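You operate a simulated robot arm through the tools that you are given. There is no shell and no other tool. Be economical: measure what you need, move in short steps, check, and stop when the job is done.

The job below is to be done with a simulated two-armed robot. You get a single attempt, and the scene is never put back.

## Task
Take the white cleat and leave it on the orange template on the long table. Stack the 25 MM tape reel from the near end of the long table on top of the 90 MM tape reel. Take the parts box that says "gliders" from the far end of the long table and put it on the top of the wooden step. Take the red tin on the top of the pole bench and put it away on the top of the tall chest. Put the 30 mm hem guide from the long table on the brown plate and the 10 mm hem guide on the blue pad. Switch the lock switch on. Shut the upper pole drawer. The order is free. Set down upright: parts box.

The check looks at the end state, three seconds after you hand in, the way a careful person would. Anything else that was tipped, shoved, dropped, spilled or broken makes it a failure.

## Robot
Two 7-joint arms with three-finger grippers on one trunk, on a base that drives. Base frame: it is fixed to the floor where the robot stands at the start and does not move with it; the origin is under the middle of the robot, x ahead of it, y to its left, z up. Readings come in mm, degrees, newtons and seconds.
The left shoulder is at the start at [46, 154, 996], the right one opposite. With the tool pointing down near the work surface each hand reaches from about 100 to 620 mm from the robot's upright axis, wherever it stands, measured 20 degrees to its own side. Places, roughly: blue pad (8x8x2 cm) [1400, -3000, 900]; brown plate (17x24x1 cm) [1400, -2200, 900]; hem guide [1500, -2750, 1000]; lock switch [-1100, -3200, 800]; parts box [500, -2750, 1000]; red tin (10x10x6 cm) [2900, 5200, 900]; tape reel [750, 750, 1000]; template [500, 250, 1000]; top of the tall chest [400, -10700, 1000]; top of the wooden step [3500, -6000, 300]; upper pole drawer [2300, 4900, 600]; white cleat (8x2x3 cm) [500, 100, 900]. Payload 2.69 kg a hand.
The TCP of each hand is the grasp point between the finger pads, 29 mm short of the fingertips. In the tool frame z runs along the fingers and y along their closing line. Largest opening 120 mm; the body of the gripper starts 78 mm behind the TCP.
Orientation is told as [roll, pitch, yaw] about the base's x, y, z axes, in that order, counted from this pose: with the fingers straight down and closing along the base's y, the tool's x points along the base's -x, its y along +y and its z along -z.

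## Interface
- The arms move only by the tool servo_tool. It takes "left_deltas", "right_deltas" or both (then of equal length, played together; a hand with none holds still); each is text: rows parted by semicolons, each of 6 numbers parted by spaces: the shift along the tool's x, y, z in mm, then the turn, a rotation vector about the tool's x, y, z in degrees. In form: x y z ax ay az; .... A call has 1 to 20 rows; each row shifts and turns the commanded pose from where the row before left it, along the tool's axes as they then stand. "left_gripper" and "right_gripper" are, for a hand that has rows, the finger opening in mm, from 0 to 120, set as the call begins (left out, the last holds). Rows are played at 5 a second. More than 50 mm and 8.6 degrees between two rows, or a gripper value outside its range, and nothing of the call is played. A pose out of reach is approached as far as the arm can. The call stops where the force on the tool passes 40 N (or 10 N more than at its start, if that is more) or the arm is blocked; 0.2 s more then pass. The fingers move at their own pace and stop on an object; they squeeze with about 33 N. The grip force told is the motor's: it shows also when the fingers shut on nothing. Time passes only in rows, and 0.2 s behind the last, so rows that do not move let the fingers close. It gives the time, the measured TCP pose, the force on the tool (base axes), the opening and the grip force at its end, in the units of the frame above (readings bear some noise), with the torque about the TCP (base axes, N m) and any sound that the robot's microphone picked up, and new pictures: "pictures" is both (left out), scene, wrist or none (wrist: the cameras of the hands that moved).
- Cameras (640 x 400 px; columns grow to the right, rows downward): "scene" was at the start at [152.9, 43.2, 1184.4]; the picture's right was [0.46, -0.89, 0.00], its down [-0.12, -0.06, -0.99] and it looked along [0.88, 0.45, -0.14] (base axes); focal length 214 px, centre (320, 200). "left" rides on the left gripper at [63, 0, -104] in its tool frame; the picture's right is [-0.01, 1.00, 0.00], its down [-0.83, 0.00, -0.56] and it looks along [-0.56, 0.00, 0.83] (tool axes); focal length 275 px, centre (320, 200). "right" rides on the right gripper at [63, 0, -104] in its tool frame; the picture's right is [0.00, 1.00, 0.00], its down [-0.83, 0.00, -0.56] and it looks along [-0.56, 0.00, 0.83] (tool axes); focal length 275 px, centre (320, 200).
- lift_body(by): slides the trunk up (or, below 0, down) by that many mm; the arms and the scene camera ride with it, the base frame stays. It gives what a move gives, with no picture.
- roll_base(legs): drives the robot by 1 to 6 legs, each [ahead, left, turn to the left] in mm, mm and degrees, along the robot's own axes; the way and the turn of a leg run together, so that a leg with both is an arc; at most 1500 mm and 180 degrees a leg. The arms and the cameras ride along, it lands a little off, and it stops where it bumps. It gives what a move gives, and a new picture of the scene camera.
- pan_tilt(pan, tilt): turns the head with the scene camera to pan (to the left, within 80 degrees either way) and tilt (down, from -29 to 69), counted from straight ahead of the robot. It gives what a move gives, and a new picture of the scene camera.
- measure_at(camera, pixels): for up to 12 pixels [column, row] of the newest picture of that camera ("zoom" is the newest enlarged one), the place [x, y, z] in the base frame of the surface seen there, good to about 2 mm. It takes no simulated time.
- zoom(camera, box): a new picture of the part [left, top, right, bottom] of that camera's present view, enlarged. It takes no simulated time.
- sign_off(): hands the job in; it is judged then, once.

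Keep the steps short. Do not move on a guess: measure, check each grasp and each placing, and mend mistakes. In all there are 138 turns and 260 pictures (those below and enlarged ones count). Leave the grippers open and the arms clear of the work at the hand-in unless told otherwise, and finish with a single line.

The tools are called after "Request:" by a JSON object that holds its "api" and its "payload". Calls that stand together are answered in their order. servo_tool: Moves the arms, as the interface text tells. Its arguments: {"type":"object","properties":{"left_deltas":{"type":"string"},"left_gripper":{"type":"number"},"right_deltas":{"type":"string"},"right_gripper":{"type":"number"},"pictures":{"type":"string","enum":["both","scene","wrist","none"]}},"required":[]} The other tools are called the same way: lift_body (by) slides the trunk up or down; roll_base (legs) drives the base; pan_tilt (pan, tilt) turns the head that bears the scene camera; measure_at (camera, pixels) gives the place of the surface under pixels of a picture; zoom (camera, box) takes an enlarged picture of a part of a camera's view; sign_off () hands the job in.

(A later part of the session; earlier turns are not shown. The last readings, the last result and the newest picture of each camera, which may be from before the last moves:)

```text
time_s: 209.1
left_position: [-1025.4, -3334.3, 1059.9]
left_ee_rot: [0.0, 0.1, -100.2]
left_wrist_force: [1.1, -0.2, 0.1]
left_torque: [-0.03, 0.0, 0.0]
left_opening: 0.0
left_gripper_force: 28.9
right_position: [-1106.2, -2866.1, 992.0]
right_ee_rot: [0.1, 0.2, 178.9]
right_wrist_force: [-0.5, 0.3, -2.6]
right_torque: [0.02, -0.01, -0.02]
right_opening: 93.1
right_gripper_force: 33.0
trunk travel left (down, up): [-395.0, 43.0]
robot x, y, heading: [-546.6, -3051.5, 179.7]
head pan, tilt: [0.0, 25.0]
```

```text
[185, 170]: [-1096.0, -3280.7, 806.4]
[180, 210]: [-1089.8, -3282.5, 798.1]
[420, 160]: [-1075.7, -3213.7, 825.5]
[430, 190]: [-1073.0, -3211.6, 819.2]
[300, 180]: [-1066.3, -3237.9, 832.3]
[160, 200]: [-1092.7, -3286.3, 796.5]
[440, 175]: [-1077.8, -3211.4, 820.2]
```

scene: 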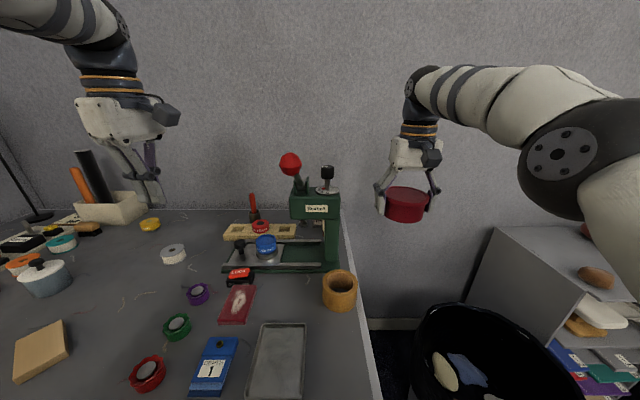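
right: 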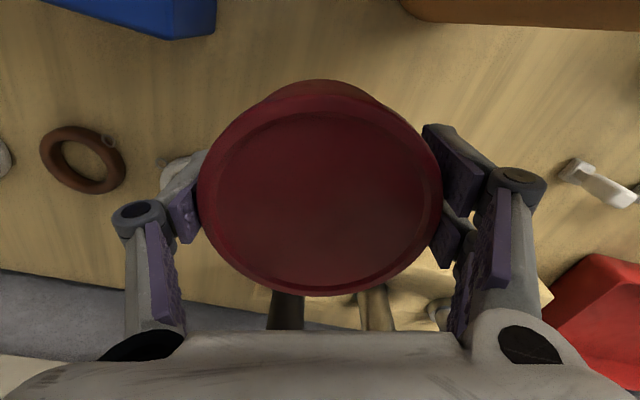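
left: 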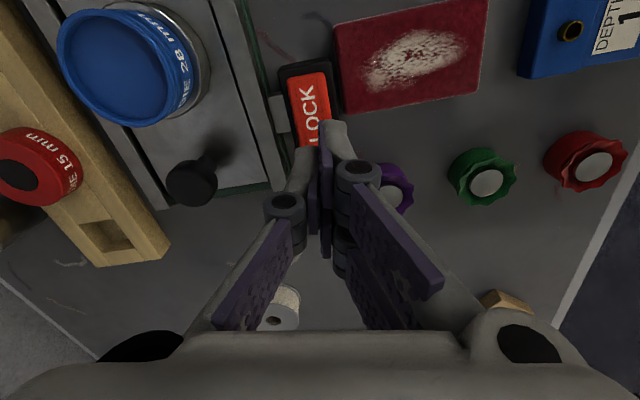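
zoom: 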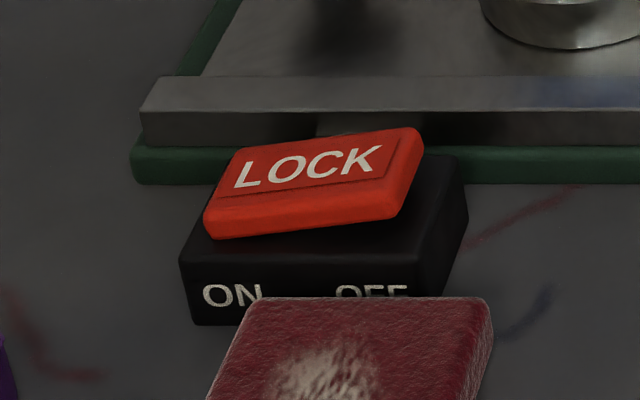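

The rocker is now clearly down on the ON side. I'll back out, go south past the table's end and look east.

Request:
{"api": "roll_base", "payload": {"legs": [[-520, 0, 0], [0, 950, 0], [0, 0, 120]]}}

Request:
{"api": "pan_tilt", "payload": {"pan": 40, "tilt": 18}}

```text
time_s: 224.4
left_position: [463.1, -4297.3, 1061.2]
left_ee_rot: [0.0, 0.1, 19.3]
left_wrist_force: [0.1, 0.3, -0.4]
left_torque: [-0.01, -0.01, -0.02]
left_opening: 0.0
left_gripper_force: 28.7
right_position: [95.8, -4597.7, 993.2]
right_ee_rot: [0.2, 0.1, -61.6]
right_wrist_force: [-0.7, -1.0, -3.2]
right_torque: [0.0, 0.0, 0.01]
right_opening: 93.2
right_gripper_force: 33.0
trunk travel left (down, up): [-395.0, 43.0]
robot x, y, heading: [-20.2, -4018.4, -60.6]
head pan, tilt: [0.0, 25.0]
```

scene: 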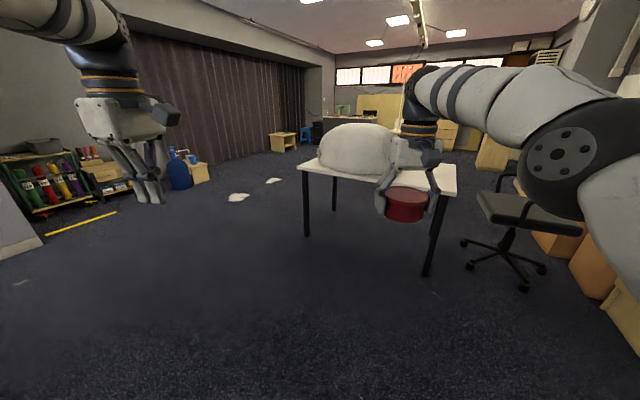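

```text
time_s: 225.5
left_position: [463.2, -4297.7, 1060.5]
left_ee_rot: [0.0, 0.1, 19.4]
left_wrist_force: [-0.6, 0.8, -0.2]
left_torque: [-0.01, 0.02, 0.06]
left_opening: 0.0
left_gripper_force: 28.2
right_position: [94.1, -4599.3, 993.6]
right_ee_rot: [0.2, 0.3, -61.6]
right_wrist_force: [-0.1, 0.4, -1.8]
right_torque: [-0.01, 0.01, 0.0]
right_opening: 93.2
right_gripper_force: 33.0
trunk travel left (down, up): [-395.0, 43.0]
robot x, y, heading: [-18.3, -4021.1, -60.5]
head pan, tilt: [40.0, 18.0]
```

scene: 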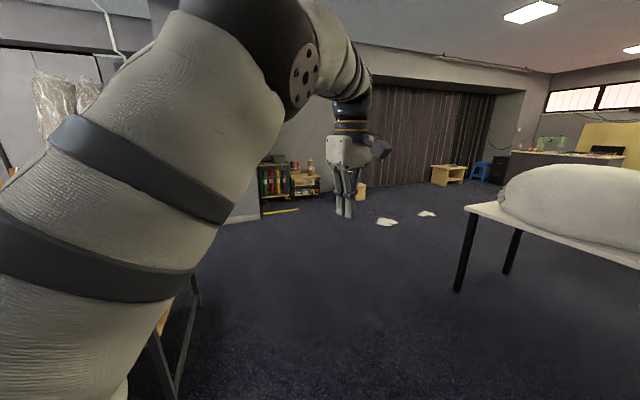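

Request:
{"api": "roll_base", "payload": {"legs": [[0, 0, 60.5]]}}

Request:
{"api": "pan_tilt", "payload": {"pan": 10, "tilt": 25}}

```text
time_s: 228.6
left_position: [458.7, -3735.1, 1061.5]
left_ee_rot: [0.0, 0.1, 79.9]
left_wrist_force: [-0.6, -0.3, -0.5]
left_torque: [0.01, -0.02, 0.0]
left_opening: 0.0
left_gripper_force: 28.7
right_position: [540.8, -4203.1, 993.8]
right_ee_rot: [0.2, 0.2, -0.9]
right_wrist_force: [-0.4, -0.7, -2.5]
right_torque: [0.06, 0.02, 0.01]
right_opening: 93.1
right_gripper_force: 33.0
trunk travel left (down, up): [-395.0, 43.0]
robot x, y, heading: [-21.2, -4017.3, -0.1]
head pan, tilt: [40.0, 18.0]
```

scene: 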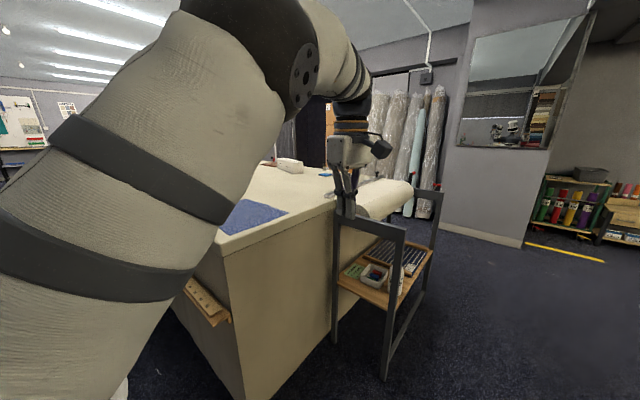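

```text
time_s: 229.5
left_position: [458.9, -3735.0, 1062.4]
left_ee_rot: [0.0, 0.1, 80.0]
left_wrist_force: [0.2, -0.1, 0.0]
left_torque: [0.01, -0.01, -0.01]
left_opening: 0.1
left_gripper_force: 28.9
right_position: [540.3, -4203.5, 992.3]
right_ee_rot: [0.1, 0.3, -1.0]
right_wrist_force: [0.0, -0.1, -2.4]
right_torque: [0.02, 0.03, 0.01]
right_opening: 92.9
right_gripper_force: 33.4
trunk travel left (down, up): [-395.0, 43.0]
robot x, y, heading: [-24.2, -4021.3, -0.2]
head pan, tilt: [10.0, 25.0]
```

scene: 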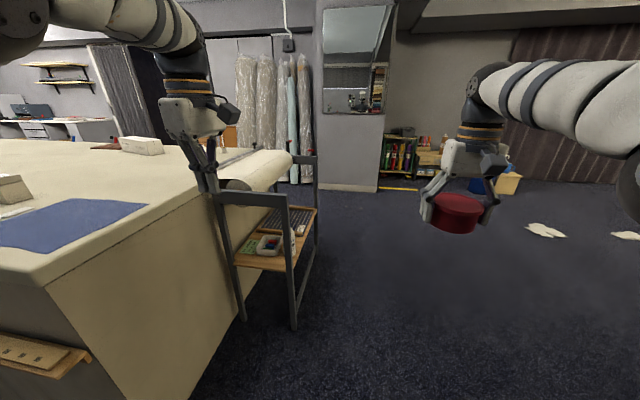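

Request:
{"api": "measure_at", "payload": {"camera": "scene", "pixels": [[215, 195], [287, 200], [314, 156], [290, 165], [140, 146], [195, 150], [75, 142], [245, 280], [295, 320], [300, 180], [260, 80], [350, 180]]}}

Request:
{"api": "zoom", "payload": {"camera": "scene", "box": [0, 110, 320, 310]}}

```text
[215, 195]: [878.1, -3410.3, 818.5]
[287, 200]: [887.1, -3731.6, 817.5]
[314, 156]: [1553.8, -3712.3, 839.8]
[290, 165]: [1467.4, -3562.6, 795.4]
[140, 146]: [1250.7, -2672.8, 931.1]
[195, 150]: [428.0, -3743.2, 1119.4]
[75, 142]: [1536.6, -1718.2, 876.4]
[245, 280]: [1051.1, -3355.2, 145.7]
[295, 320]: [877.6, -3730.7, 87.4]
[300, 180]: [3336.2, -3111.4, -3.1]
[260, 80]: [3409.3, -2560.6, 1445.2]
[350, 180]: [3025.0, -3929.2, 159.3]
```

```text
2.00 times, centred on (160, 210) of scene
```

zoom: 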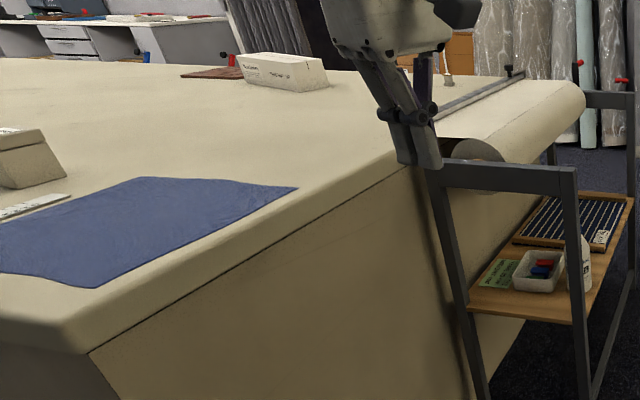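

I'll go around the roll rack (x 880–1555, y down to -3730) to the table's east side, then look west.

Request:
{"api": "roll_base", "payload": {"legs": [[0, -250, 0], [1400, 0, 0], [950, 0, 0], [0, 1450, 0], [0, 0, 150]]}}

Request:
{"api": "pan_tilt", "payload": {"pan": 5, "tilt": 25}}

```text
time_s: 260.1
left_position: [1777.3, -2808.3, 1060.7]
left_ee_rot: [0.0, 0.2, -132.0]
left_wrist_force: [0.0, 0.3, -0.3]
left_torque: [0.03, -0.01, 0.0]
left_opening: 0.0
left_gripper_force: 28.0
right_position: [1954.8, -2366.3, 993.1]
right_ee_rot: [0.2, 0.2, 147.2]
right_wrist_force: [0.2, 0.5, -1.7]
right_torque: [-0.03, 0.0, 0.03]
right_opening: 92.6
right_gripper_force: 33.8
trunk travel left (down, up): [-395.0, 43.0]
robot x, y, heading: [2338.1, -2813.3, 148.3]
head pan, tilt: [10.0, 25.0]
```

scene: 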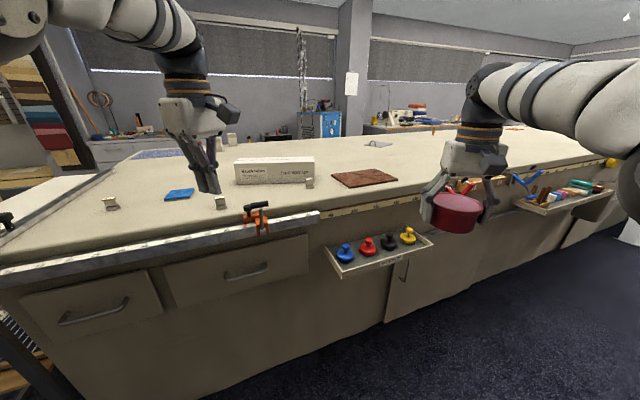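

```text
time_s: 260.8
left_position: [1777.7, -2809.0, 1059.7]
left_ee_rot: [0.0, 0.1, -131.8]
left_wrist_force: [0.7, 0.6, 0.3]
left_torque: [-0.01, 0.0, 0.02]
left_opening: 0.0
left_gripper_force: 28.6
right_position: [1954.3, -2366.5, 991.8]
right_ee_rot: [0.2, 0.2, 147.2]
right_wrist_force: [-0.8, -0.3, -2.4]
right_torque: [-0.02, 0.0, 0.01]
right_opening: 92.6
right_gripper_force: 32.7
trunk travel left (down, up): [-395.0, 43.0]
robot x, y, heading: [2335.3, -2817.3, 148.2]
head pan, tilt: [5.0, 25.0]
```

scene: 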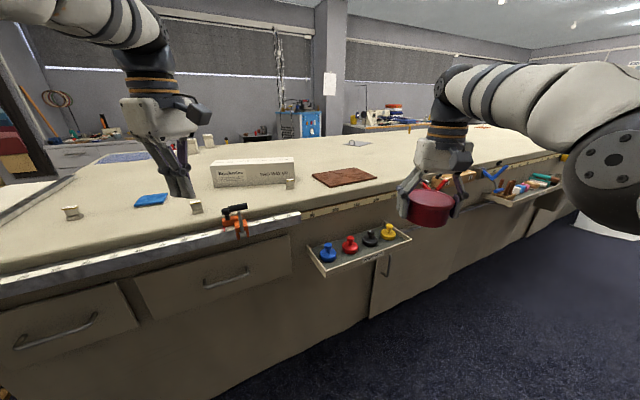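

I see the brown plate at (343,177), the blue pad at (150,200), and small hem guides at (72,212), (196,207) and (290,183). Zooming and measuring.

Request:
{"api": "zoom", "payload": {"camera": "scene", "box": [50, 170, 220, 240]}}

Request:
{"api": "zoom", "payload": {"camera": "scene", "box": [270, 155, 390, 205]}}

Request:
{"api": "measure_at", "payload": {"camera": "scene", "pixels": [[72, 209], [72, 218], [196, 204], [196, 211], [290, 181], [290, 187], [150, 200], [343, 177], [315, 180], [376, 176], [230, 215], [300, 225]]}}

```text
3.76 times, centred on (135, 205) of scene
```

zoom: 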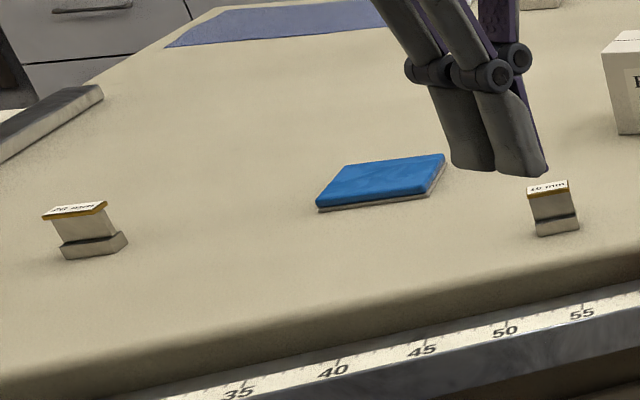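

```text
5.33 times, centred on (330, 180) of scene
```

zoom: 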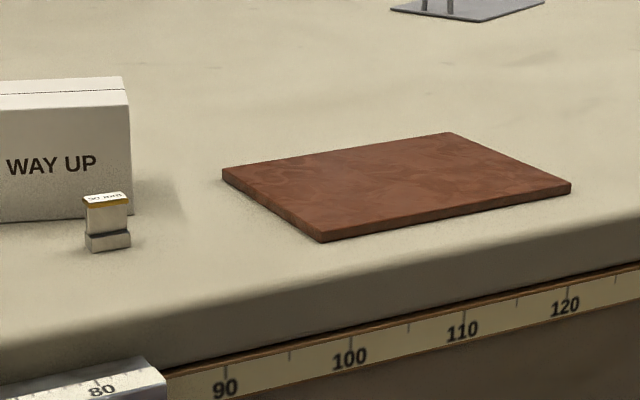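

```text
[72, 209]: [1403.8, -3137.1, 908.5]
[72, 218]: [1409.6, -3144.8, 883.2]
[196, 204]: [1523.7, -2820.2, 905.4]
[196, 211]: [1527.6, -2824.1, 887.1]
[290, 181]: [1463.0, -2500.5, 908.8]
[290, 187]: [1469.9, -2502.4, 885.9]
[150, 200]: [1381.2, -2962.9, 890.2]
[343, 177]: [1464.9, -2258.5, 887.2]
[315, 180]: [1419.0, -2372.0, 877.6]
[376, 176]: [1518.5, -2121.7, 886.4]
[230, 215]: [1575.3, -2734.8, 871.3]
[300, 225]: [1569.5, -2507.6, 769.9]
```

Request:
{"api": "measure_at", "payload": {"camera": "scene", "pixels": [[320, 272], [408, 237], [228, 222], [242, 215], [545, 200], [390, 228]]}}

Request:
{"api": "roll_base", "payload": {"legs": [[0, 0, 31.8], [330, 0, 0]]}}

Request:
{"api": "pan_tilt", "payload": {"pan": 5, "tilt": 32}}

```text
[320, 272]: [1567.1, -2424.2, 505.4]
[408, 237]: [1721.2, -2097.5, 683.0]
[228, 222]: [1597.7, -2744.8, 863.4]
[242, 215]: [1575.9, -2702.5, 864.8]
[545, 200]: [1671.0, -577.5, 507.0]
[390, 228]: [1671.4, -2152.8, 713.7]
```

```text
time_s: 264.5
left_position: [1520.6, -3100.8, 1061.5]
left_ee_rot: [0.1, 0.1, -100.3]
left_wrist_force: [-0.1, -0.4, 0.2]
left_torque: [0.01, -0.02, -0.03]
left_opening: 0.0
left_gripper_force: 29.1
right_position: [1442.3, -2631.8, 992.3]
right_ee_rot: [0.2, 0.2, 178.8]
right_wrist_force: [0.2, 0.0, -2.7]
right_torque: [-0.01, -0.02, 0.0]
right_opening: 92.6
right_gripper_force: 33.1
trunk travel left (down, up): [-395.0, 43.0]
robot x, y, heading: [2002.1, -2814.3, 179.9]
head pan, tilt: [5.0, 25.0]
```

scene: 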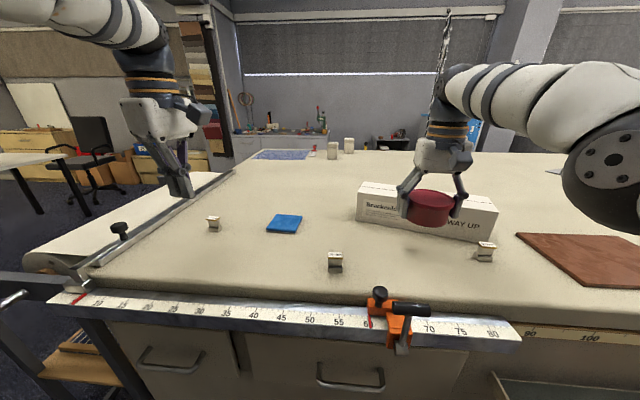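

```text
time_s: 265.2
left_position: [1521.9, -3100.7, 1061.3]
left_ee_rot: [0.0, 0.0, -100.2]
left_wrist_force: [0.2, -0.3, -0.3]
left_torque: [0.02, 0.0, 0.01]
left_opening: 0.0
left_gripper_force: 28.4
right_position: [1441.9, -2632.3, 993.4]
right_ee_rot: [0.2, 0.2, 178.8]
right_wrist_force: [-0.9, -0.5, -2.4]
right_torque: [-0.01, -0.02, -0.03]
right_opening: 92.6
right_gripper_force: 33.0
trunk travel left (down, up): [-395.0, 43.0]
robot x, y, heading: [2004.1, -2816.5, 179.9]
head pan, tilt: [5.0, 32.0]
```

scene: 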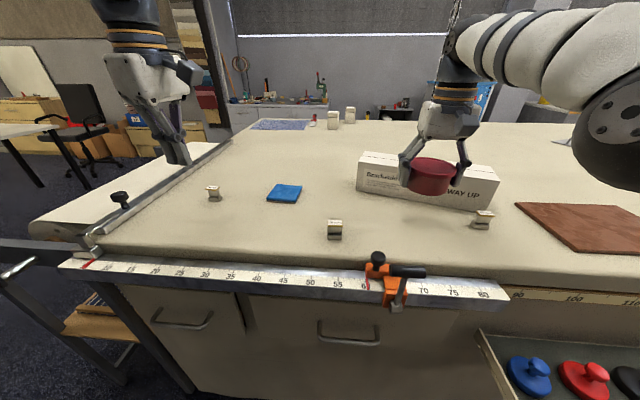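

Request:
{"api": "zoom", "payload": {"camera": "scene", "box": [195, 170, 365, 250]}}

Request:
{"api": "zoom", "payload": {"camera": "scene", "box": [455, 195, 515, 240]}}

Request:
{"api": "measure_at", "payload": {"camera": "scene", "pixels": [[328, 223], [342, 223], [335, 221], [329, 236], [341, 237], [270, 199], [295, 202], [301, 188], [278, 185], [285, 193], [483, 215], [483, 225]]}}

```text
3.76 times, centred on (280, 210) of scene
```

zoom: 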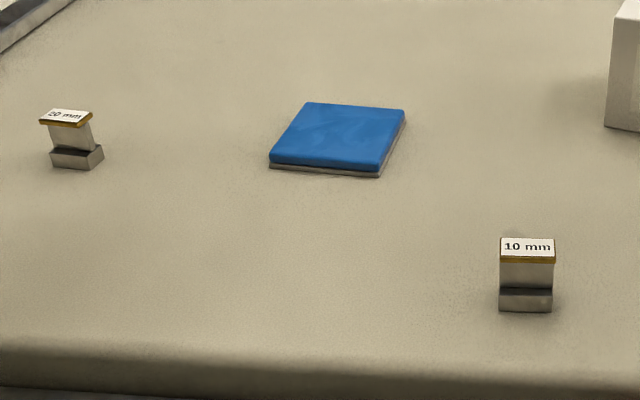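

```text
8.89 times, centred on (485, 218) of scene
```

zoom: 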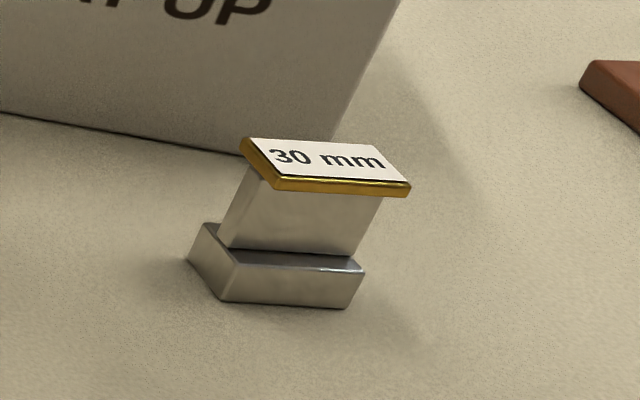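

```text
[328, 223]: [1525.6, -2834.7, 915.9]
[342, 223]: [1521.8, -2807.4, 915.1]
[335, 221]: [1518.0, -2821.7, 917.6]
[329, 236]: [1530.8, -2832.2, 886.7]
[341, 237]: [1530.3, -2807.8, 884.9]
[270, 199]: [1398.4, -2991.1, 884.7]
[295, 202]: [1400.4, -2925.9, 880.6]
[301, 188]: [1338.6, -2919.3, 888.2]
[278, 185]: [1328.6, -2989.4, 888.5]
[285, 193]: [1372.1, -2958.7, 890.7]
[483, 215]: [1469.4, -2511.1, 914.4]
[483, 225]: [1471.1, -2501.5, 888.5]
```

Labels read: 20 mm (left), 10 mm (front) and 30 mm (right). I need the white box's height against the tin's underside (≈960) before driving closer.

Request:
{"api": "measure_at", "payload": {"camera": "scene", "pixels": [[370, 156], [485, 180], [390, 155], [470, 195], [378, 258], [405, 272], [398, 290], [430, 185]]}}

Request:
{"api": "zoom", "payload": {"camera": "scene", "box": [340, 120, 520, 240]}}

```text
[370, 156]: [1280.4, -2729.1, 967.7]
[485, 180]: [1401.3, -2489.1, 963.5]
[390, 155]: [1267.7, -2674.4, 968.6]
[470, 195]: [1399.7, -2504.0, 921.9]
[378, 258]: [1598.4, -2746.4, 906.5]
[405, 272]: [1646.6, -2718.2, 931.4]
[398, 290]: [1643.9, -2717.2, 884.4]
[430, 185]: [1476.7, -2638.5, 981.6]
```

```text
3.33 times, centred on (430, 180) of scene
```

zoom: 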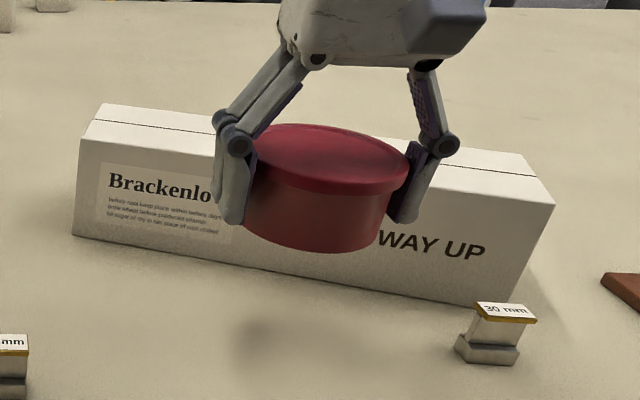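

The box top is at 968, so I'll lift the trunk 42 mm for the tin to clear it, and then drive 100 mm closer.

Request:
{"api": "lift_body", "payload": {"by": 42}}

Request:
{"api": "roll_base", "payload": {"legs": [[90, 0, 0]]}}

Request:
{"api": "servo_tool", "payload": {"left_deltas": "0 0 20 0 0 8;0 0 20 0 0 8;0 0 20 0 0 8;0 0 0 0 0 8;0 0 0 0 0 8;0 0 0 0 0 8;0 0 0 0 0 8;0 0 0 0 0 8;0 0 0 0 0 8;0 0 0 0 0 8;0 0 0 0 0 0", "left_gripper": 80, "pictures": "both"}}

```text
time_s: 266.0
left_position: [1521.1, -3100.2, 1101.9]
left_ee_rot: [0.2, 0.3, -100.2]
left_wrist_force: [-0.2, 0.3, -1.5]
left_torque: [0.0, -0.07, -0.01]
left_opening: 0.1
left_gripper_force: 28.5
right_position: [1469.6, -2631.3, 1125.3]
right_ee_rot: [0.3, -9.3, 178.9]
right_wrist_force: [-1.1, -0.5, -3.7]
right_torque: [0.02, -0.09, -0.02]
right_opening: 92.6
right_gripper_force: 32.7
trunk travel left (down, up): [-437.0, 1.0]
robot x, y, heading: [1999.0, -2820.2, 179.9]
head pan, tilt: [5.0, 32.0]
```

```text
time_s: 267.1
left_position: [1432.0, -3101.3, 1104.0]
left_ee_rot: [0.0, 0.2, -100.1]
left_wrist_force: [-0.2, -0.5, -0.4]
left_torque: [0.0, -0.03, 0.0]
left_opening: 0.0
left_gripper_force: 29.1
right_position: [1380.1, -2632.0, 1126.6]
right_ee_rot: [0.3, -9.5, 178.9]
right_wrist_force: [0.0, -0.4, -4.1]
right_torque: [-0.01, -0.08, 0.0]
right_opening: 92.5
right_gripper_force: 33.0
trunk travel left (down, up): [-437.0, 1.0]
robot x, y, heading: [1912.3, -2817.7, 180.0]
head pan, tilt: [5.0, 32.0]
```

scene: 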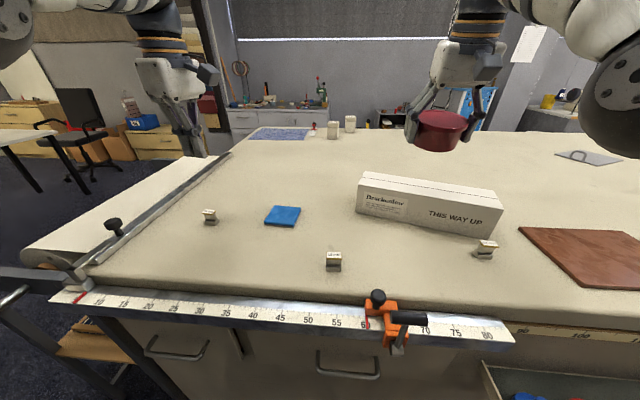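

```text
time_s: 269.5
left_position: [1433.0, -3099.2, 1043.0]
left_ee_rot: [-0.1, -0.1, 179.7]
left_wrist_force: [0.2, -0.1, 0.5]
left_torque: [0.01, -0.01, -0.04]
left_opening: 80.1
left_gripper_force: 0.1
right_position: [1379.3, -2632.4, 1126.3]
right_ee_rot: [0.3, -9.5, 178.9]
right_wrist_force: [0.5, -0.4, -2.5]
right_torque: [-0.05, 0.01, -0.01]
right_opening: 92.2
right_gripper_force: 33.3
trunk travel left (down, up): [-437.0, 1.0]
robot x, y, heading: [1908.6, -2816.9, 179.8]
head pan, tilt: [5.0, 32.0]
```

scene: 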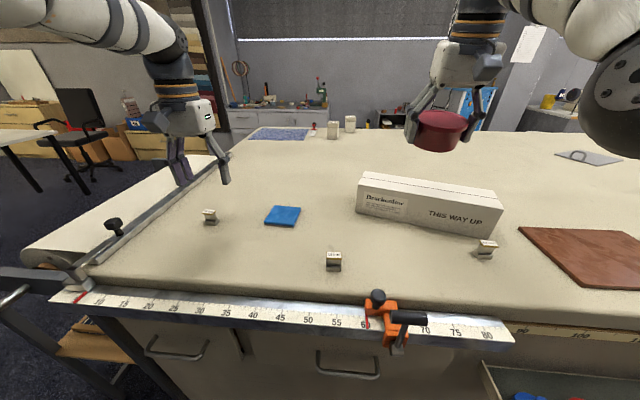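
left: 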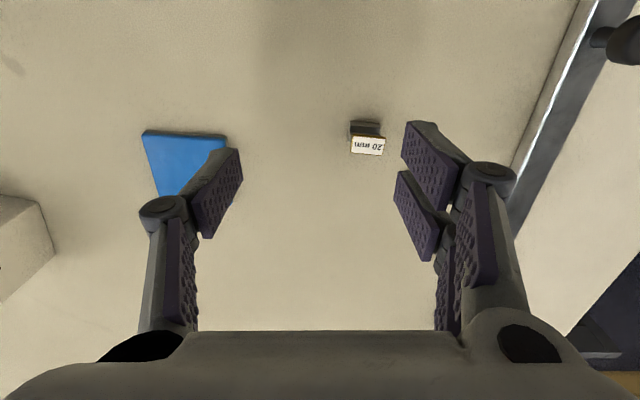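

I'll move the left hand over the 10 mm guide at (1520,-2821), coming down to z≈970.

Request:
{"api": "servo_tool", "payload": {"left_deltas": "12.4 -39.7 0 0 0 0;12.4 -39.7 0 0 0 0;12.4 -39.7 10 0 0 0;12.4 -39.7 15 0 0 0;12.4 -39.7 15 0 0 0;12.4 -39.7 15 0 0 0;12.4 -39.7 15 0 0 0;0 0 0 0 0 0", "pictures": "both"}}

```text
time_s: 271.3
left_position: [1519.2, -2825.0, 974.6]
left_ee_rot: [-0.6, 0.3, -179.8]
left_wrist_force: [-1.0, 0.2, -0.8]
left_torque: [0.0, 0.01, 0.01]
left_opening: 80.4
left_gripper_force: 0.1
right_position: [1380.6, -2632.3, 1125.1]
right_ee_rot: [0.2, -9.5, 178.9]
right_wrist_force: [0.6, 0.4, -2.5]
right_torque: [0.0, -0.04, 0.01]
right_opening: 92.5
right_gripper_force: 33.3
trunk travel left (down, up): [-437.0, 1.0]
robot x, y, heading: [1910.2, -2815.4, 180.0]
head pan, tilt: [5.0, 32.0]
```

scene: 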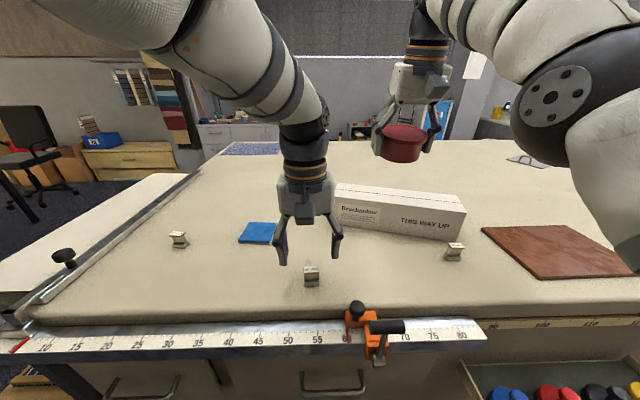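
left: 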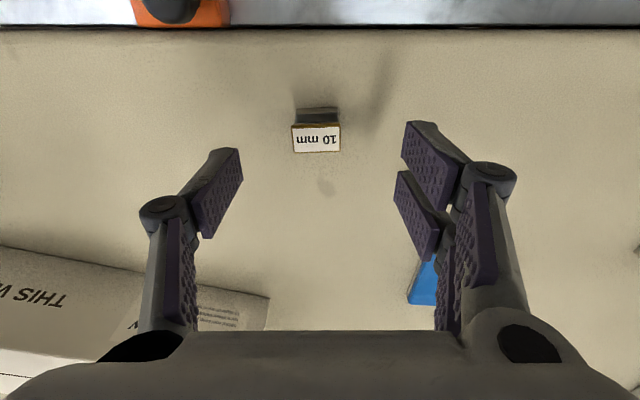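

Request:
{"api": "measure_at", "payload": {"camera": "left", "pixels": [[295, 140], [337, 140], [316, 130], [316, 149], [316, 116], [316, 109]]}}

Request:
{"api": "zoom", "payload": {"camera": "left", "box": [270, 90, 370, 170]}}

```text
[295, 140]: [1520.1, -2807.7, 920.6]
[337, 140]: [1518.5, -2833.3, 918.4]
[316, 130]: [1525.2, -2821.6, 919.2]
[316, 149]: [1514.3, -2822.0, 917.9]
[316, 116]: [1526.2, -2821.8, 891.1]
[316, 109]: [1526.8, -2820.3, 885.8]
```

```text
5.00 times, centred on (320, 130) of left
```

zoom: 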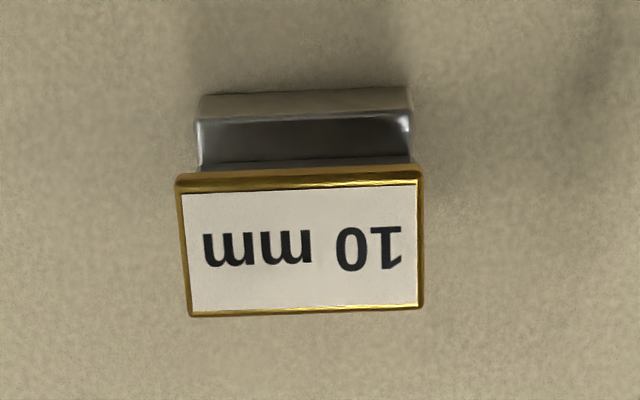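

Centre is (1520,-2820.5). I'll shift 4.5 mm, lower to z≈907 and close.

Request:
{"api": "servo_tool", "payload": {"left_deltas": "0 -4.5 0 0 0 0;0 0 25 0 0 0;0 0 25 0 0 0;0 0 17 0 0 0;0 0 0 0 0 0", "left_gripper": 70, "pictures": "none"}}

Request:
{"api": "servo_tool", "payload": {"left_deltas": "0 0 0 0 0 0;0 0 0 0 0 0;0 0 0 0 0 0", "left_gripper": 0, "pictures": "wrist"}}

```text
time_s: 272.5
left_position: [1521.1, -2818.0, 905.2]
left_ee_rot: [-0.1, -0.1, 179.9]
left_wrist_force: [1.4, 0.3, 2.1]
left_torque: [-0.08, -0.07, 0.05]
left_opening: 70.0
left_gripper_force: 0.1
right_position: [1381.0, -2632.4, 1127.6]
right_ee_rot: [0.4, -9.6, 178.9]
right_wrist_force: [0.6, 0.1, -2.6]
right_torque: [-0.03, -0.05, 0.01]
right_opening: 92.4
right_gripper_force: 32.8
trunk travel left (down, up): [-437.0, 1.0]
robot x, y, heading: [1913.6, -2814.6, 179.8]
head pan, tilt: [5.0, 32.0]
```

```text
time_s: 273.3
left_position: [1518.8, -2822.2, 908.2]
left_ee_rot: [-0.1, -0.4, 179.8]
left_wrist_force: [-3.6, -15.8, 33.9]
left_torque: [-1.03, -0.27, -0.22]
left_opening: 29.3
left_gripper_force: 33.1
right_position: [1381.7, -2634.7, 1129.2]
right_ee_rot: [0.3, -9.7, 178.9]
right_wrist_force: [-0.2, 1.1, -3.2]
right_torque: [-0.01, -0.03, 0.01]
right_opening: 92.6
right_gripper_force: 33.6
trunk travel left (down, up): [-437.0, 1.0]
robot x, y, heading: [1909.3, -2818.2, 180.1]
head pan, tilt: [5.0, 32.0]
```

left: 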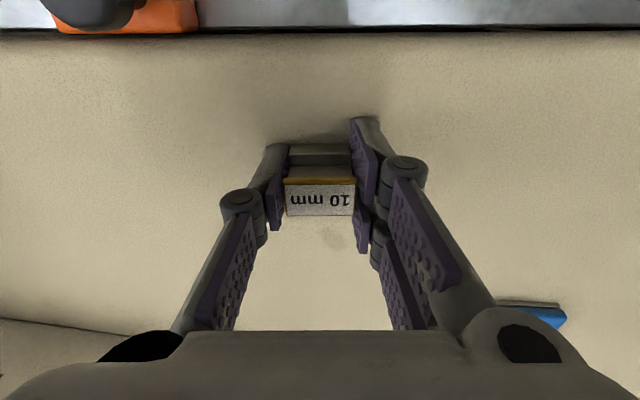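

Gripped at 29 mm. Lifting 50 mm and carrying it to above the blue pad (1364,-2957).

Request:
{"api": "servo_tool", "payload": {"left_deltas": "0 0 -20 0 0 0;0 0 -35 0 0 0;-31 27 0 0 0 0;-31 27 0 0 0 0;-31 27 0 0 0 0;-31 27 0 0 0 0;-31 27 0 0 0 0;0 0 0 0 0 0", "pictures": "both"}}

Request:
{"api": "measure_at", "payload": {"camera": "left", "pixels": [[320, 195], [290, 100], [350, 100], [240, 160], [400, 110]]}}

```text
time_s: 275.1
left_position: [1365.4, -2951.8, 961.1]
left_ee_rot: [-0.1, 0.0, 179.8]
left_wrist_force: [-0.8, 0.3, -0.3]
left_torque: [-0.02, 0.0, 0.0]
left_opening: 29.2
left_gripper_force: 33.1
right_position: [1381.8, -2633.5, 1127.4]
right_ee_rot: [0.4, -9.5, 179.0]
right_wrist_force: [-0.3, -0.5, -2.8]
right_torque: [-0.03, 0.02, -0.01]
right_opening: 92.6
right_gripper_force: 32.9
trunk travel left (down, up): [-437.0, 1.0]
robot x, y, heading: [1910.6, -2815.5, 179.9]
head pan, tilt: [5.0, 32.0]
```

scene: 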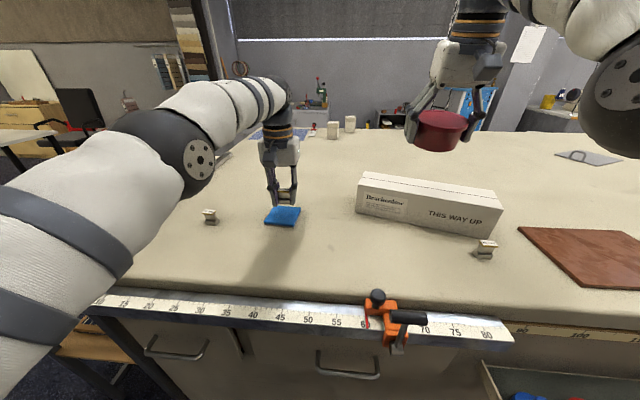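
left: 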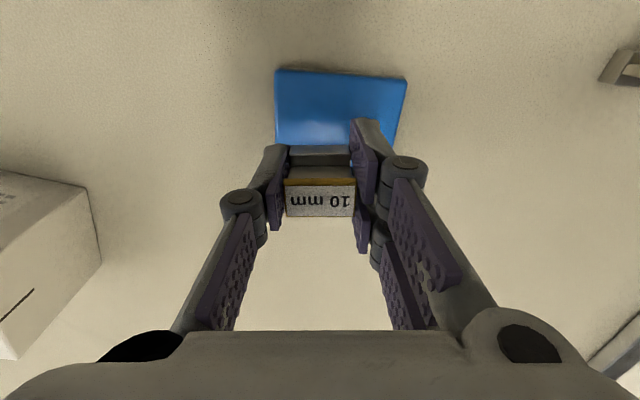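

```text
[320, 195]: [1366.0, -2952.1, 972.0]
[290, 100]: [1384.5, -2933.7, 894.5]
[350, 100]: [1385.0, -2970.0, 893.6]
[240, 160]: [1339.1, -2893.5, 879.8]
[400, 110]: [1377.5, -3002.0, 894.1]
```

The pad spans y≈-2925…-3000, so I'll shift 8 mm, lower to just above the pad, and finish in slow steps.

Request:
{"api": "servo_tool", "payload": {"left_deltas": "0 8 0 0 0 0;0 0 18 0 0 0;0 0 15 0 0 0;0 0 2 0 0 0;0 0 0 0 0 0", "pictures": "wrist"}}

Request:
{"api": "zoom", "payload": {"camera": "scene", "box": [250, 170, 320, 240]}}

```text
time_s: 276.3
left_position: [1365.0, -2960.8, 926.2]
left_ee_rot: [-0.2, 0.0, 179.8]
left_wrist_force: [-0.4, -0.3, -0.9]
left_torque: [0.0, 0.03, -0.02]
left_opening: 29.0
left_gripper_force: 32.7
right_position: [1379.1, -2632.5, 1125.2]
right_ee_rot: [0.3, -9.5, 178.9]
right_wrist_force: [1.1, 0.1, -1.4]
right_torque: [0.03, -0.05, 0.01]
right_opening: 92.5
right_gripper_force: 32.8
trunk travel left (down, up): [-437.0, 1.0]
robot x, y, heading: [1909.6, -2819.8, 180.2]
head pan, tilt: [5.0, 32.0]
```

left: 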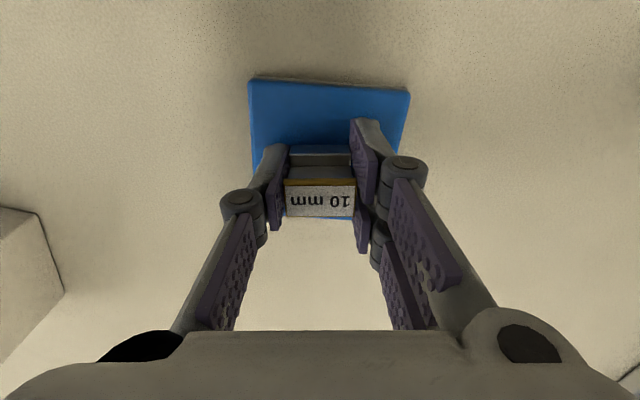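

```text
5.71 times, centred on (285, 205) of scene
```

zoom: 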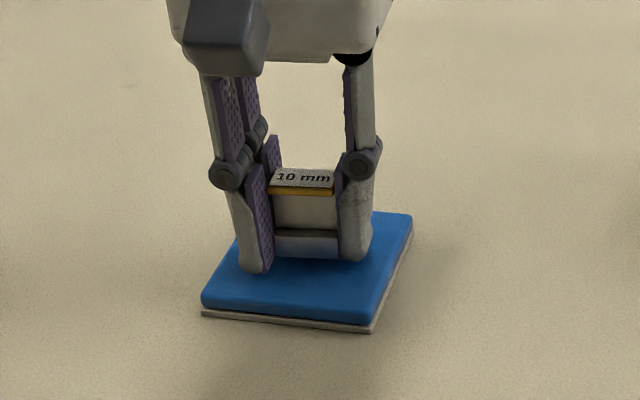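

Looks right over the pad. Lowering the last couple of millimetres.

Request:
{"api": "servo_tool", "payload": {"left_deltas": "0 0 1 0 0 0;0 0 1 0 0 0;0 0 1 0 0 0;0 0 0 0 0 0", "pictures": "none"}}

Request:
{"api": "zoom", "payload": {"camera": "scene", "box": [250, 170, 320, 240]}}

```text
time_s: 277.3
left_position: [1363.2, -2960.9, 924.4]
left_ee_rot: [-0.2, -0.1, 179.8]
left_wrist_force: [-0.2, 0.2, -1.1]
left_torque: [-0.01, 0.03, -0.01]
left_opening: 29.2
left_gripper_force: 33.1
right_position: [1380.0, -2631.3, 1125.9]
right_ee_rot: [0.2, -9.5, 178.9]
right_wrist_force: [2.6, -0.4, -2.2]
right_torque: [0.01, -0.02, -0.01]
right_opening: 92.6
right_gripper_force: 32.9
trunk travel left (down, up): [-437.0, 1.0]
robot x, y, heading: [1911.4, -2818.2, 179.9]
head pan, tilt: [5.0, 32.0]
```

```text
5.71 times, centred on (285, 205) of scene
```

zoom: 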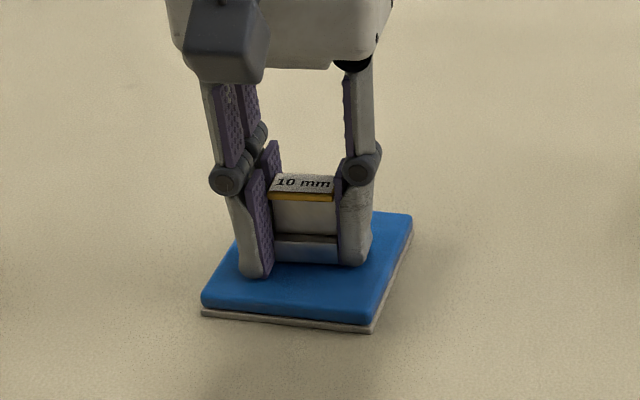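

Request:
{"api": "servo_tool", "payload": {"left_deltas": "0 0 1 0 0 0;0 0 1 0 0 0;0 0 0 0 0 0", "pictures": "none"}}

```text
time_s: 278.1
left_position: [1364.5, -2960.7, 921.3]
left_ee_rot: [0.0, 0.1, 179.8]
left_wrist_force: [0.0, 0.0, -0.1]
left_torque: [0.0, -0.01, -0.01]
left_opening: 29.4
left_gripper_force: 33.2
right_position: [1379.9, -2632.3, 1125.8]
right_ee_rot: [0.3, -9.5, 178.9]
right_wrist_force: [0.0, 0.2, -1.6]
right_torque: [-0.02, -0.03, -0.01]
right_opening: 92.5
right_gripper_force: 33.0
trunk travel left (down, up): [-437.0, 1.0]
robot x, y, heading: [1908.7, -2815.8, 180.0]
head pan, tilt: [5.0, 32.0]
```

It's touching now. Opening and rising.

Request:
{"api": "servo_tool", "payload": {"left_deltas": "0 0 0 0 0 0;0 0 0 0 0 0;0 0 -20 0 0 0;0 0 -35 0 0 0;0 0 -35 0 0 0", "left_gripper": 65, "pictures": "wrist"}}

Request:
{"api": "zoom", "payload": {"camera": "scene", "box": [250, 170, 320, 240]}}

```text
time_s: 279.3
left_position: [1373.7, -2961.0, 1009.7]
left_ee_rot: [0.0, -0.2, 179.8]
left_wrist_force: [-0.1, 0.1, 1.0]
left_torque: [0.0, 0.01, 0.01]
left_opening: 65.1
left_gripper_force: 0.2
left hand out of reach, approached as far as the arm can: row 5
right_position: [1380.4, -2631.8, 1127.7]
right_ee_rot: [0.3, -9.5, 178.8]
right_wrist_force: [-0.1, 0.7, -3.1]
right_torque: [0.01, 0.03, -0.01]
right_opening: 92.4
right_gripper_force: 32.7
trunk travel left (down, up): [-437.0, 1.0]
robot x, y, heading: [1912.3, -2814.2, 179.8]
head pan, tilt: [5.0, 32.0]
```

left: 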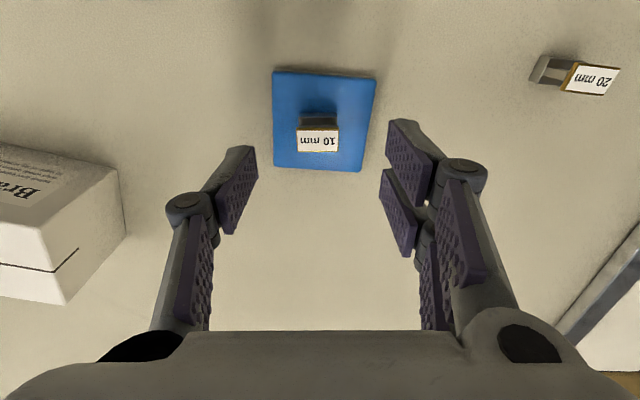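

```text
5.71 times, centred on (285, 205) of scene
```

zoom: 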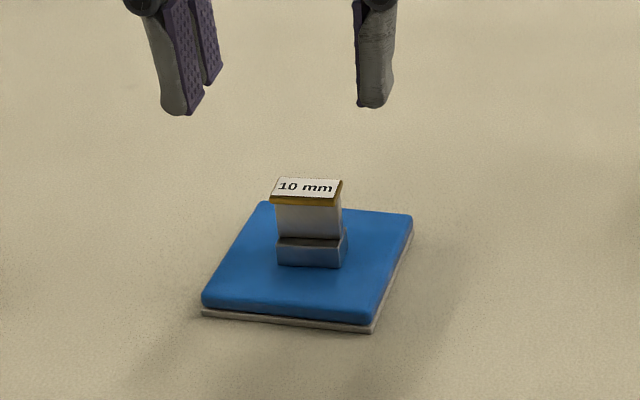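

The 10 mm guide is on the blue pad. Next the 30 mm guide at (1467,-2508). I'll back off a little (a tray sticks out to x≈1721) and strafe north.

Request:
{"api": "roll_base", "payload": {"legs": [[-72, 0, 0], [0, -450, 0]]}}

Request:
{"api": "measure_at", "payload": {"camera": "left", "pixels": [[320, 150]]}}

```text
time_s: 283.9
left_position: [1446.5, -2528.9, 1008.2]
left_ee_rot: [-0.1, 0.0, -180.0]
left_wrist_force: [-0.7, 0.3, 0.2]
left_torque: [-0.07, -0.01, 0.03]
left_opening: 65.1
left_gripper_force: 0.1
right_position: [1451.5, -2198.3, 1127.2]
right_ee_rot: [0.3, -9.6, 179.1]
right_wrist_force: [0.4, 0.5, -3.4]
right_torque: [-0.04, 0.0, -0.03]
right_opening: 92.8
right_gripper_force: 33.0
trunk travel left (down, up): [-437.0, 1.0]
robot x, y, heading: [1982.6, -2380.5, -179.7]
head pan, tilt: [5.0, 32.0]
```

scene: 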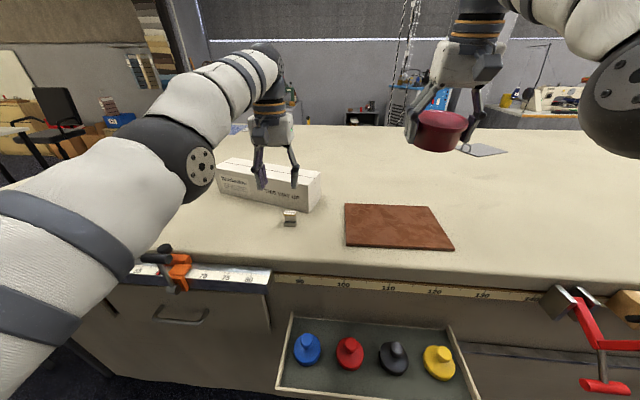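

```text
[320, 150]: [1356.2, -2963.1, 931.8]
```

Request:
{"api": "zoom", "payload": {"camera": "scene", "box": [265, 195, 325, 240]}}

Request:
{"api": "measure_at", "payload": {"camera": "zoom", "pixels": [[210, 170], [330, 170], [215, 200], [330, 205], [270, 185], [220, 300], [320, 310]]}}

Request:
{"api": "measure_at", "payload": {"camera": "scene", "pixels": [[347, 206], [426, 208], [452, 248], [348, 243], [398, 227]]}}

Request:
{"api": "servo_tool", "payload": {"left_deltas": "0 0 15 0 0 0;0 0 0 0 0 0", "pictures": "wrist"}}

```text
8.89 times, centred on (295, 218) of scene
```

zoom: 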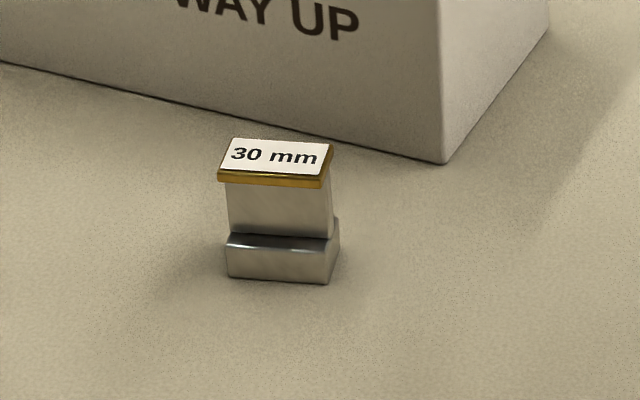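

```text
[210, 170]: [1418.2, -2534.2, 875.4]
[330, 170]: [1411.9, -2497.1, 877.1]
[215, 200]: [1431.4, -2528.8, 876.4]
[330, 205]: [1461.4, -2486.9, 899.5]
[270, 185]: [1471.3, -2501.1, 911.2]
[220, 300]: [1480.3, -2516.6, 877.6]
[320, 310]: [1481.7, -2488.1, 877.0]
```

```text
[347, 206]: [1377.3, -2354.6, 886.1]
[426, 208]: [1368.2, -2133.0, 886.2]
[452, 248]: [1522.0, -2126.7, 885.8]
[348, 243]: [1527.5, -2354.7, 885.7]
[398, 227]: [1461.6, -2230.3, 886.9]
```

```text
time_s: 284.4
left_position: [1443.7, -2528.0, 993.0]
left_ee_rot: [-0.2, -0.1, -179.9]
left_wrist_force: [0.5, 0.3, -1.0]
left_torque: [-0.02, 0.02, -0.01]
left_opening: 65.0
left_gripper_force: 0.0
right_position: [1452.8, -2199.1, 1124.9]
right_ee_rot: [0.3, -9.5, 179.2]
right_wrist_force: [-0.1, 0.3, -2.2]
right_torque: [0.0, -0.03, -0.01]
right_opening: 92.3
right_gripper_force: 32.9
trunk travel left (down, up): [-437.0, 1.0]
robot x, y, heading: [1982.0, -2383.7, -180.3]
head pan, tilt: [5.0, 32.0]
```

left: 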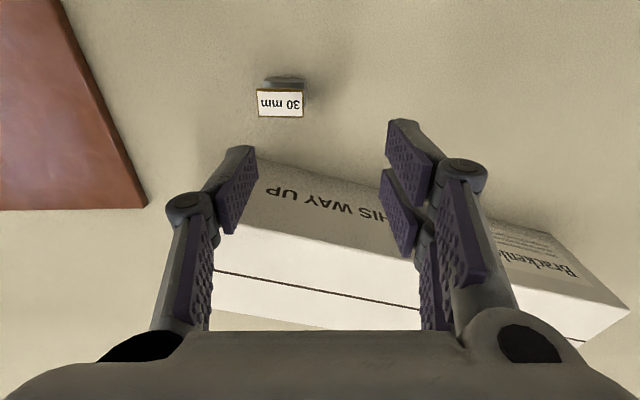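

Request:
{"api": "measure_at", "payload": {"camera": "left", "pixels": [[260, 94], [301, 95], [260, 113], [301, 115], [280, 104], [267, 80], [303, 81]]}}

Request:
{"api": "zoom", "payload": {"camera": "left", "box": [240, 60, 320, 130]}}

```text
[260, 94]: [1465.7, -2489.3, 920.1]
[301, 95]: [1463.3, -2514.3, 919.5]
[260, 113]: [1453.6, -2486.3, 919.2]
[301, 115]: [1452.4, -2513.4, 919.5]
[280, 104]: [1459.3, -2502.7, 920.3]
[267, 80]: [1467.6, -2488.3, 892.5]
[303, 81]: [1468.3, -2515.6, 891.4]
```

```text
5.71 times, centred on (280, 95) of left
```

zoom: 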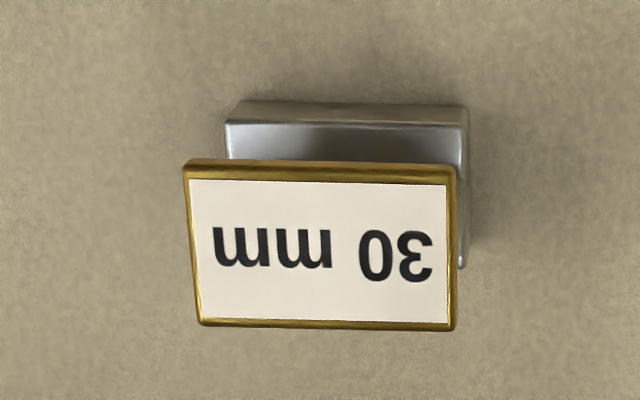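

The guide's centre is (1459,-2501.5), aligned with the gripper. I'll move over it, lower to z≈909 and close.

Request:
{"api": "servo_tool", "payload": {"left_deltas": "15 -26.5 0 0 0 0;0 0 30 0 0 0;0 0 30 0 0 0;0 0 0 0 0 0", "left_gripper": 70, "pictures": "wrist"}}

Request:
{"api": "servo_tool", "payload": {"left_deltas": "0 0 14 0 0 0;0 0 10 0 0 0;0 0 0 0 0 0", "pictures": "none"}}

Request:
{"api": "servo_tool", "payload": {"left_deltas": "0 0 0 0 0 0;0 0 0 0 0 0;0 0 0 0 0 0", "left_gripper": 0, "pictures": "wrist"}}

```text
time_s: 285.4
left_position: [1437.5, -2496.9, 938.3]
left_ee_rot: [-0.2, 0.0, -179.9]
left_wrist_force: [-0.6, 0.0, 0.1]
left_torque: [0.03, -0.01, 0.03]
left_opening: 70.2
left_gripper_force: 0.1
left hand out of reach, approached as far as the arm can: row 1, 2, 3
right_position: [1451.9, -2197.1, 1127.0]
right_ee_rot: [0.3, -9.5, 179.1]
right_wrist_force: [-0.3, 0.1, -2.5]
right_torque: [-0.01, -0.01, 0.03]
right_opening: 92.7
right_gripper_force: 33.0
trunk travel left (down, up): [-437.0, 1.0]
robot x, y, heading: [1982.5, -2382.6, -179.8]
head pan, tilt: [5.0, 32.0]
```

left: 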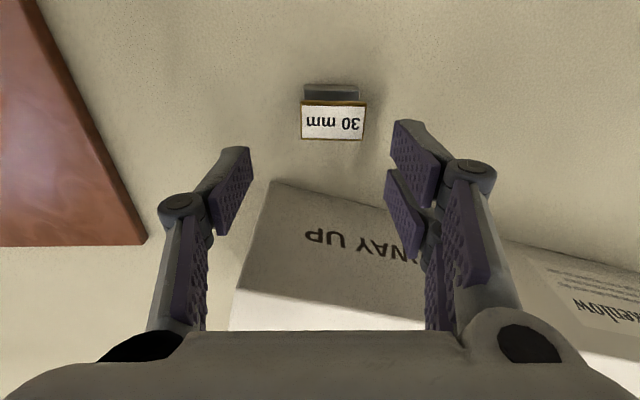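

```text
time_s: 286.2
left_position: [1433.5, -2497.8, 914.4]
left_ee_rot: [-0.1, 0.1, -180.0]
left_wrist_force: [-0.5, 0.2, -0.5]
left_torque: [0.04, -0.03, 0.01]
left_opening: 69.6
left_gripper_force: 0.1
left hand out of reach, approached as far as the arm can: row 2
right_position: [1451.3, -2198.4, 1126.2]
right_ee_rot: [0.3, -9.5, 179.1]
right_wrist_force: [0.1, 0.0, -3.4]
right_torque: [-0.03, -0.06, 0.0]
right_opening: 92.5
right_gripper_force: 32.6
trunk travel left (down, up): [-437.0, 1.0]
robot x, y, heading: [1981.4, -2380.0, -180.0]
head pan, tilt: [5.0, 32.0]
```

```text
time_s: 287.1
left_position: [1434.8, -2496.2, 914.5]
left_ee_rot: [-0.1, 0.1, -179.9]
left_wrist_force: [-0.6, 0.4, 0.1]
left_torque: [0.01, -0.03, 0.01]
left_opening: 0.2
left_gripper_force: 28.8
right_position: [1451.2, -2197.8, 1126.4]
right_ee_rot: [0.3, -9.6, 179.1]
right_wrist_force: [-0.3, 0.3, -2.3]
right_torque: [-0.04, -0.03, 0.01]
right_opening: 92.6
right_gripper_force: 33.0
trunk travel left (down, up): [-437.0, 1.0]
robot x, y, heading: [1985.2, -2379.8, -180.0]
head pan, tilt: [5.0, 32.0]
```

left: 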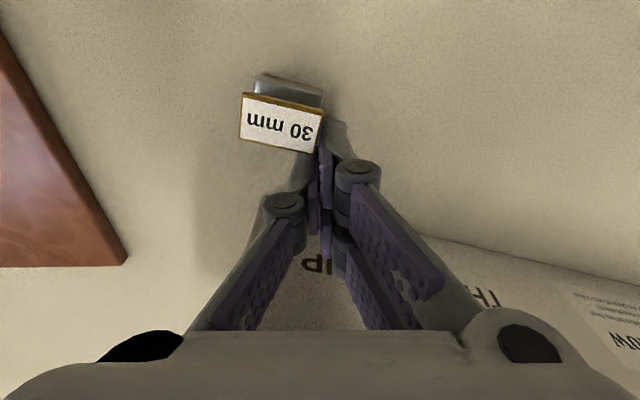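

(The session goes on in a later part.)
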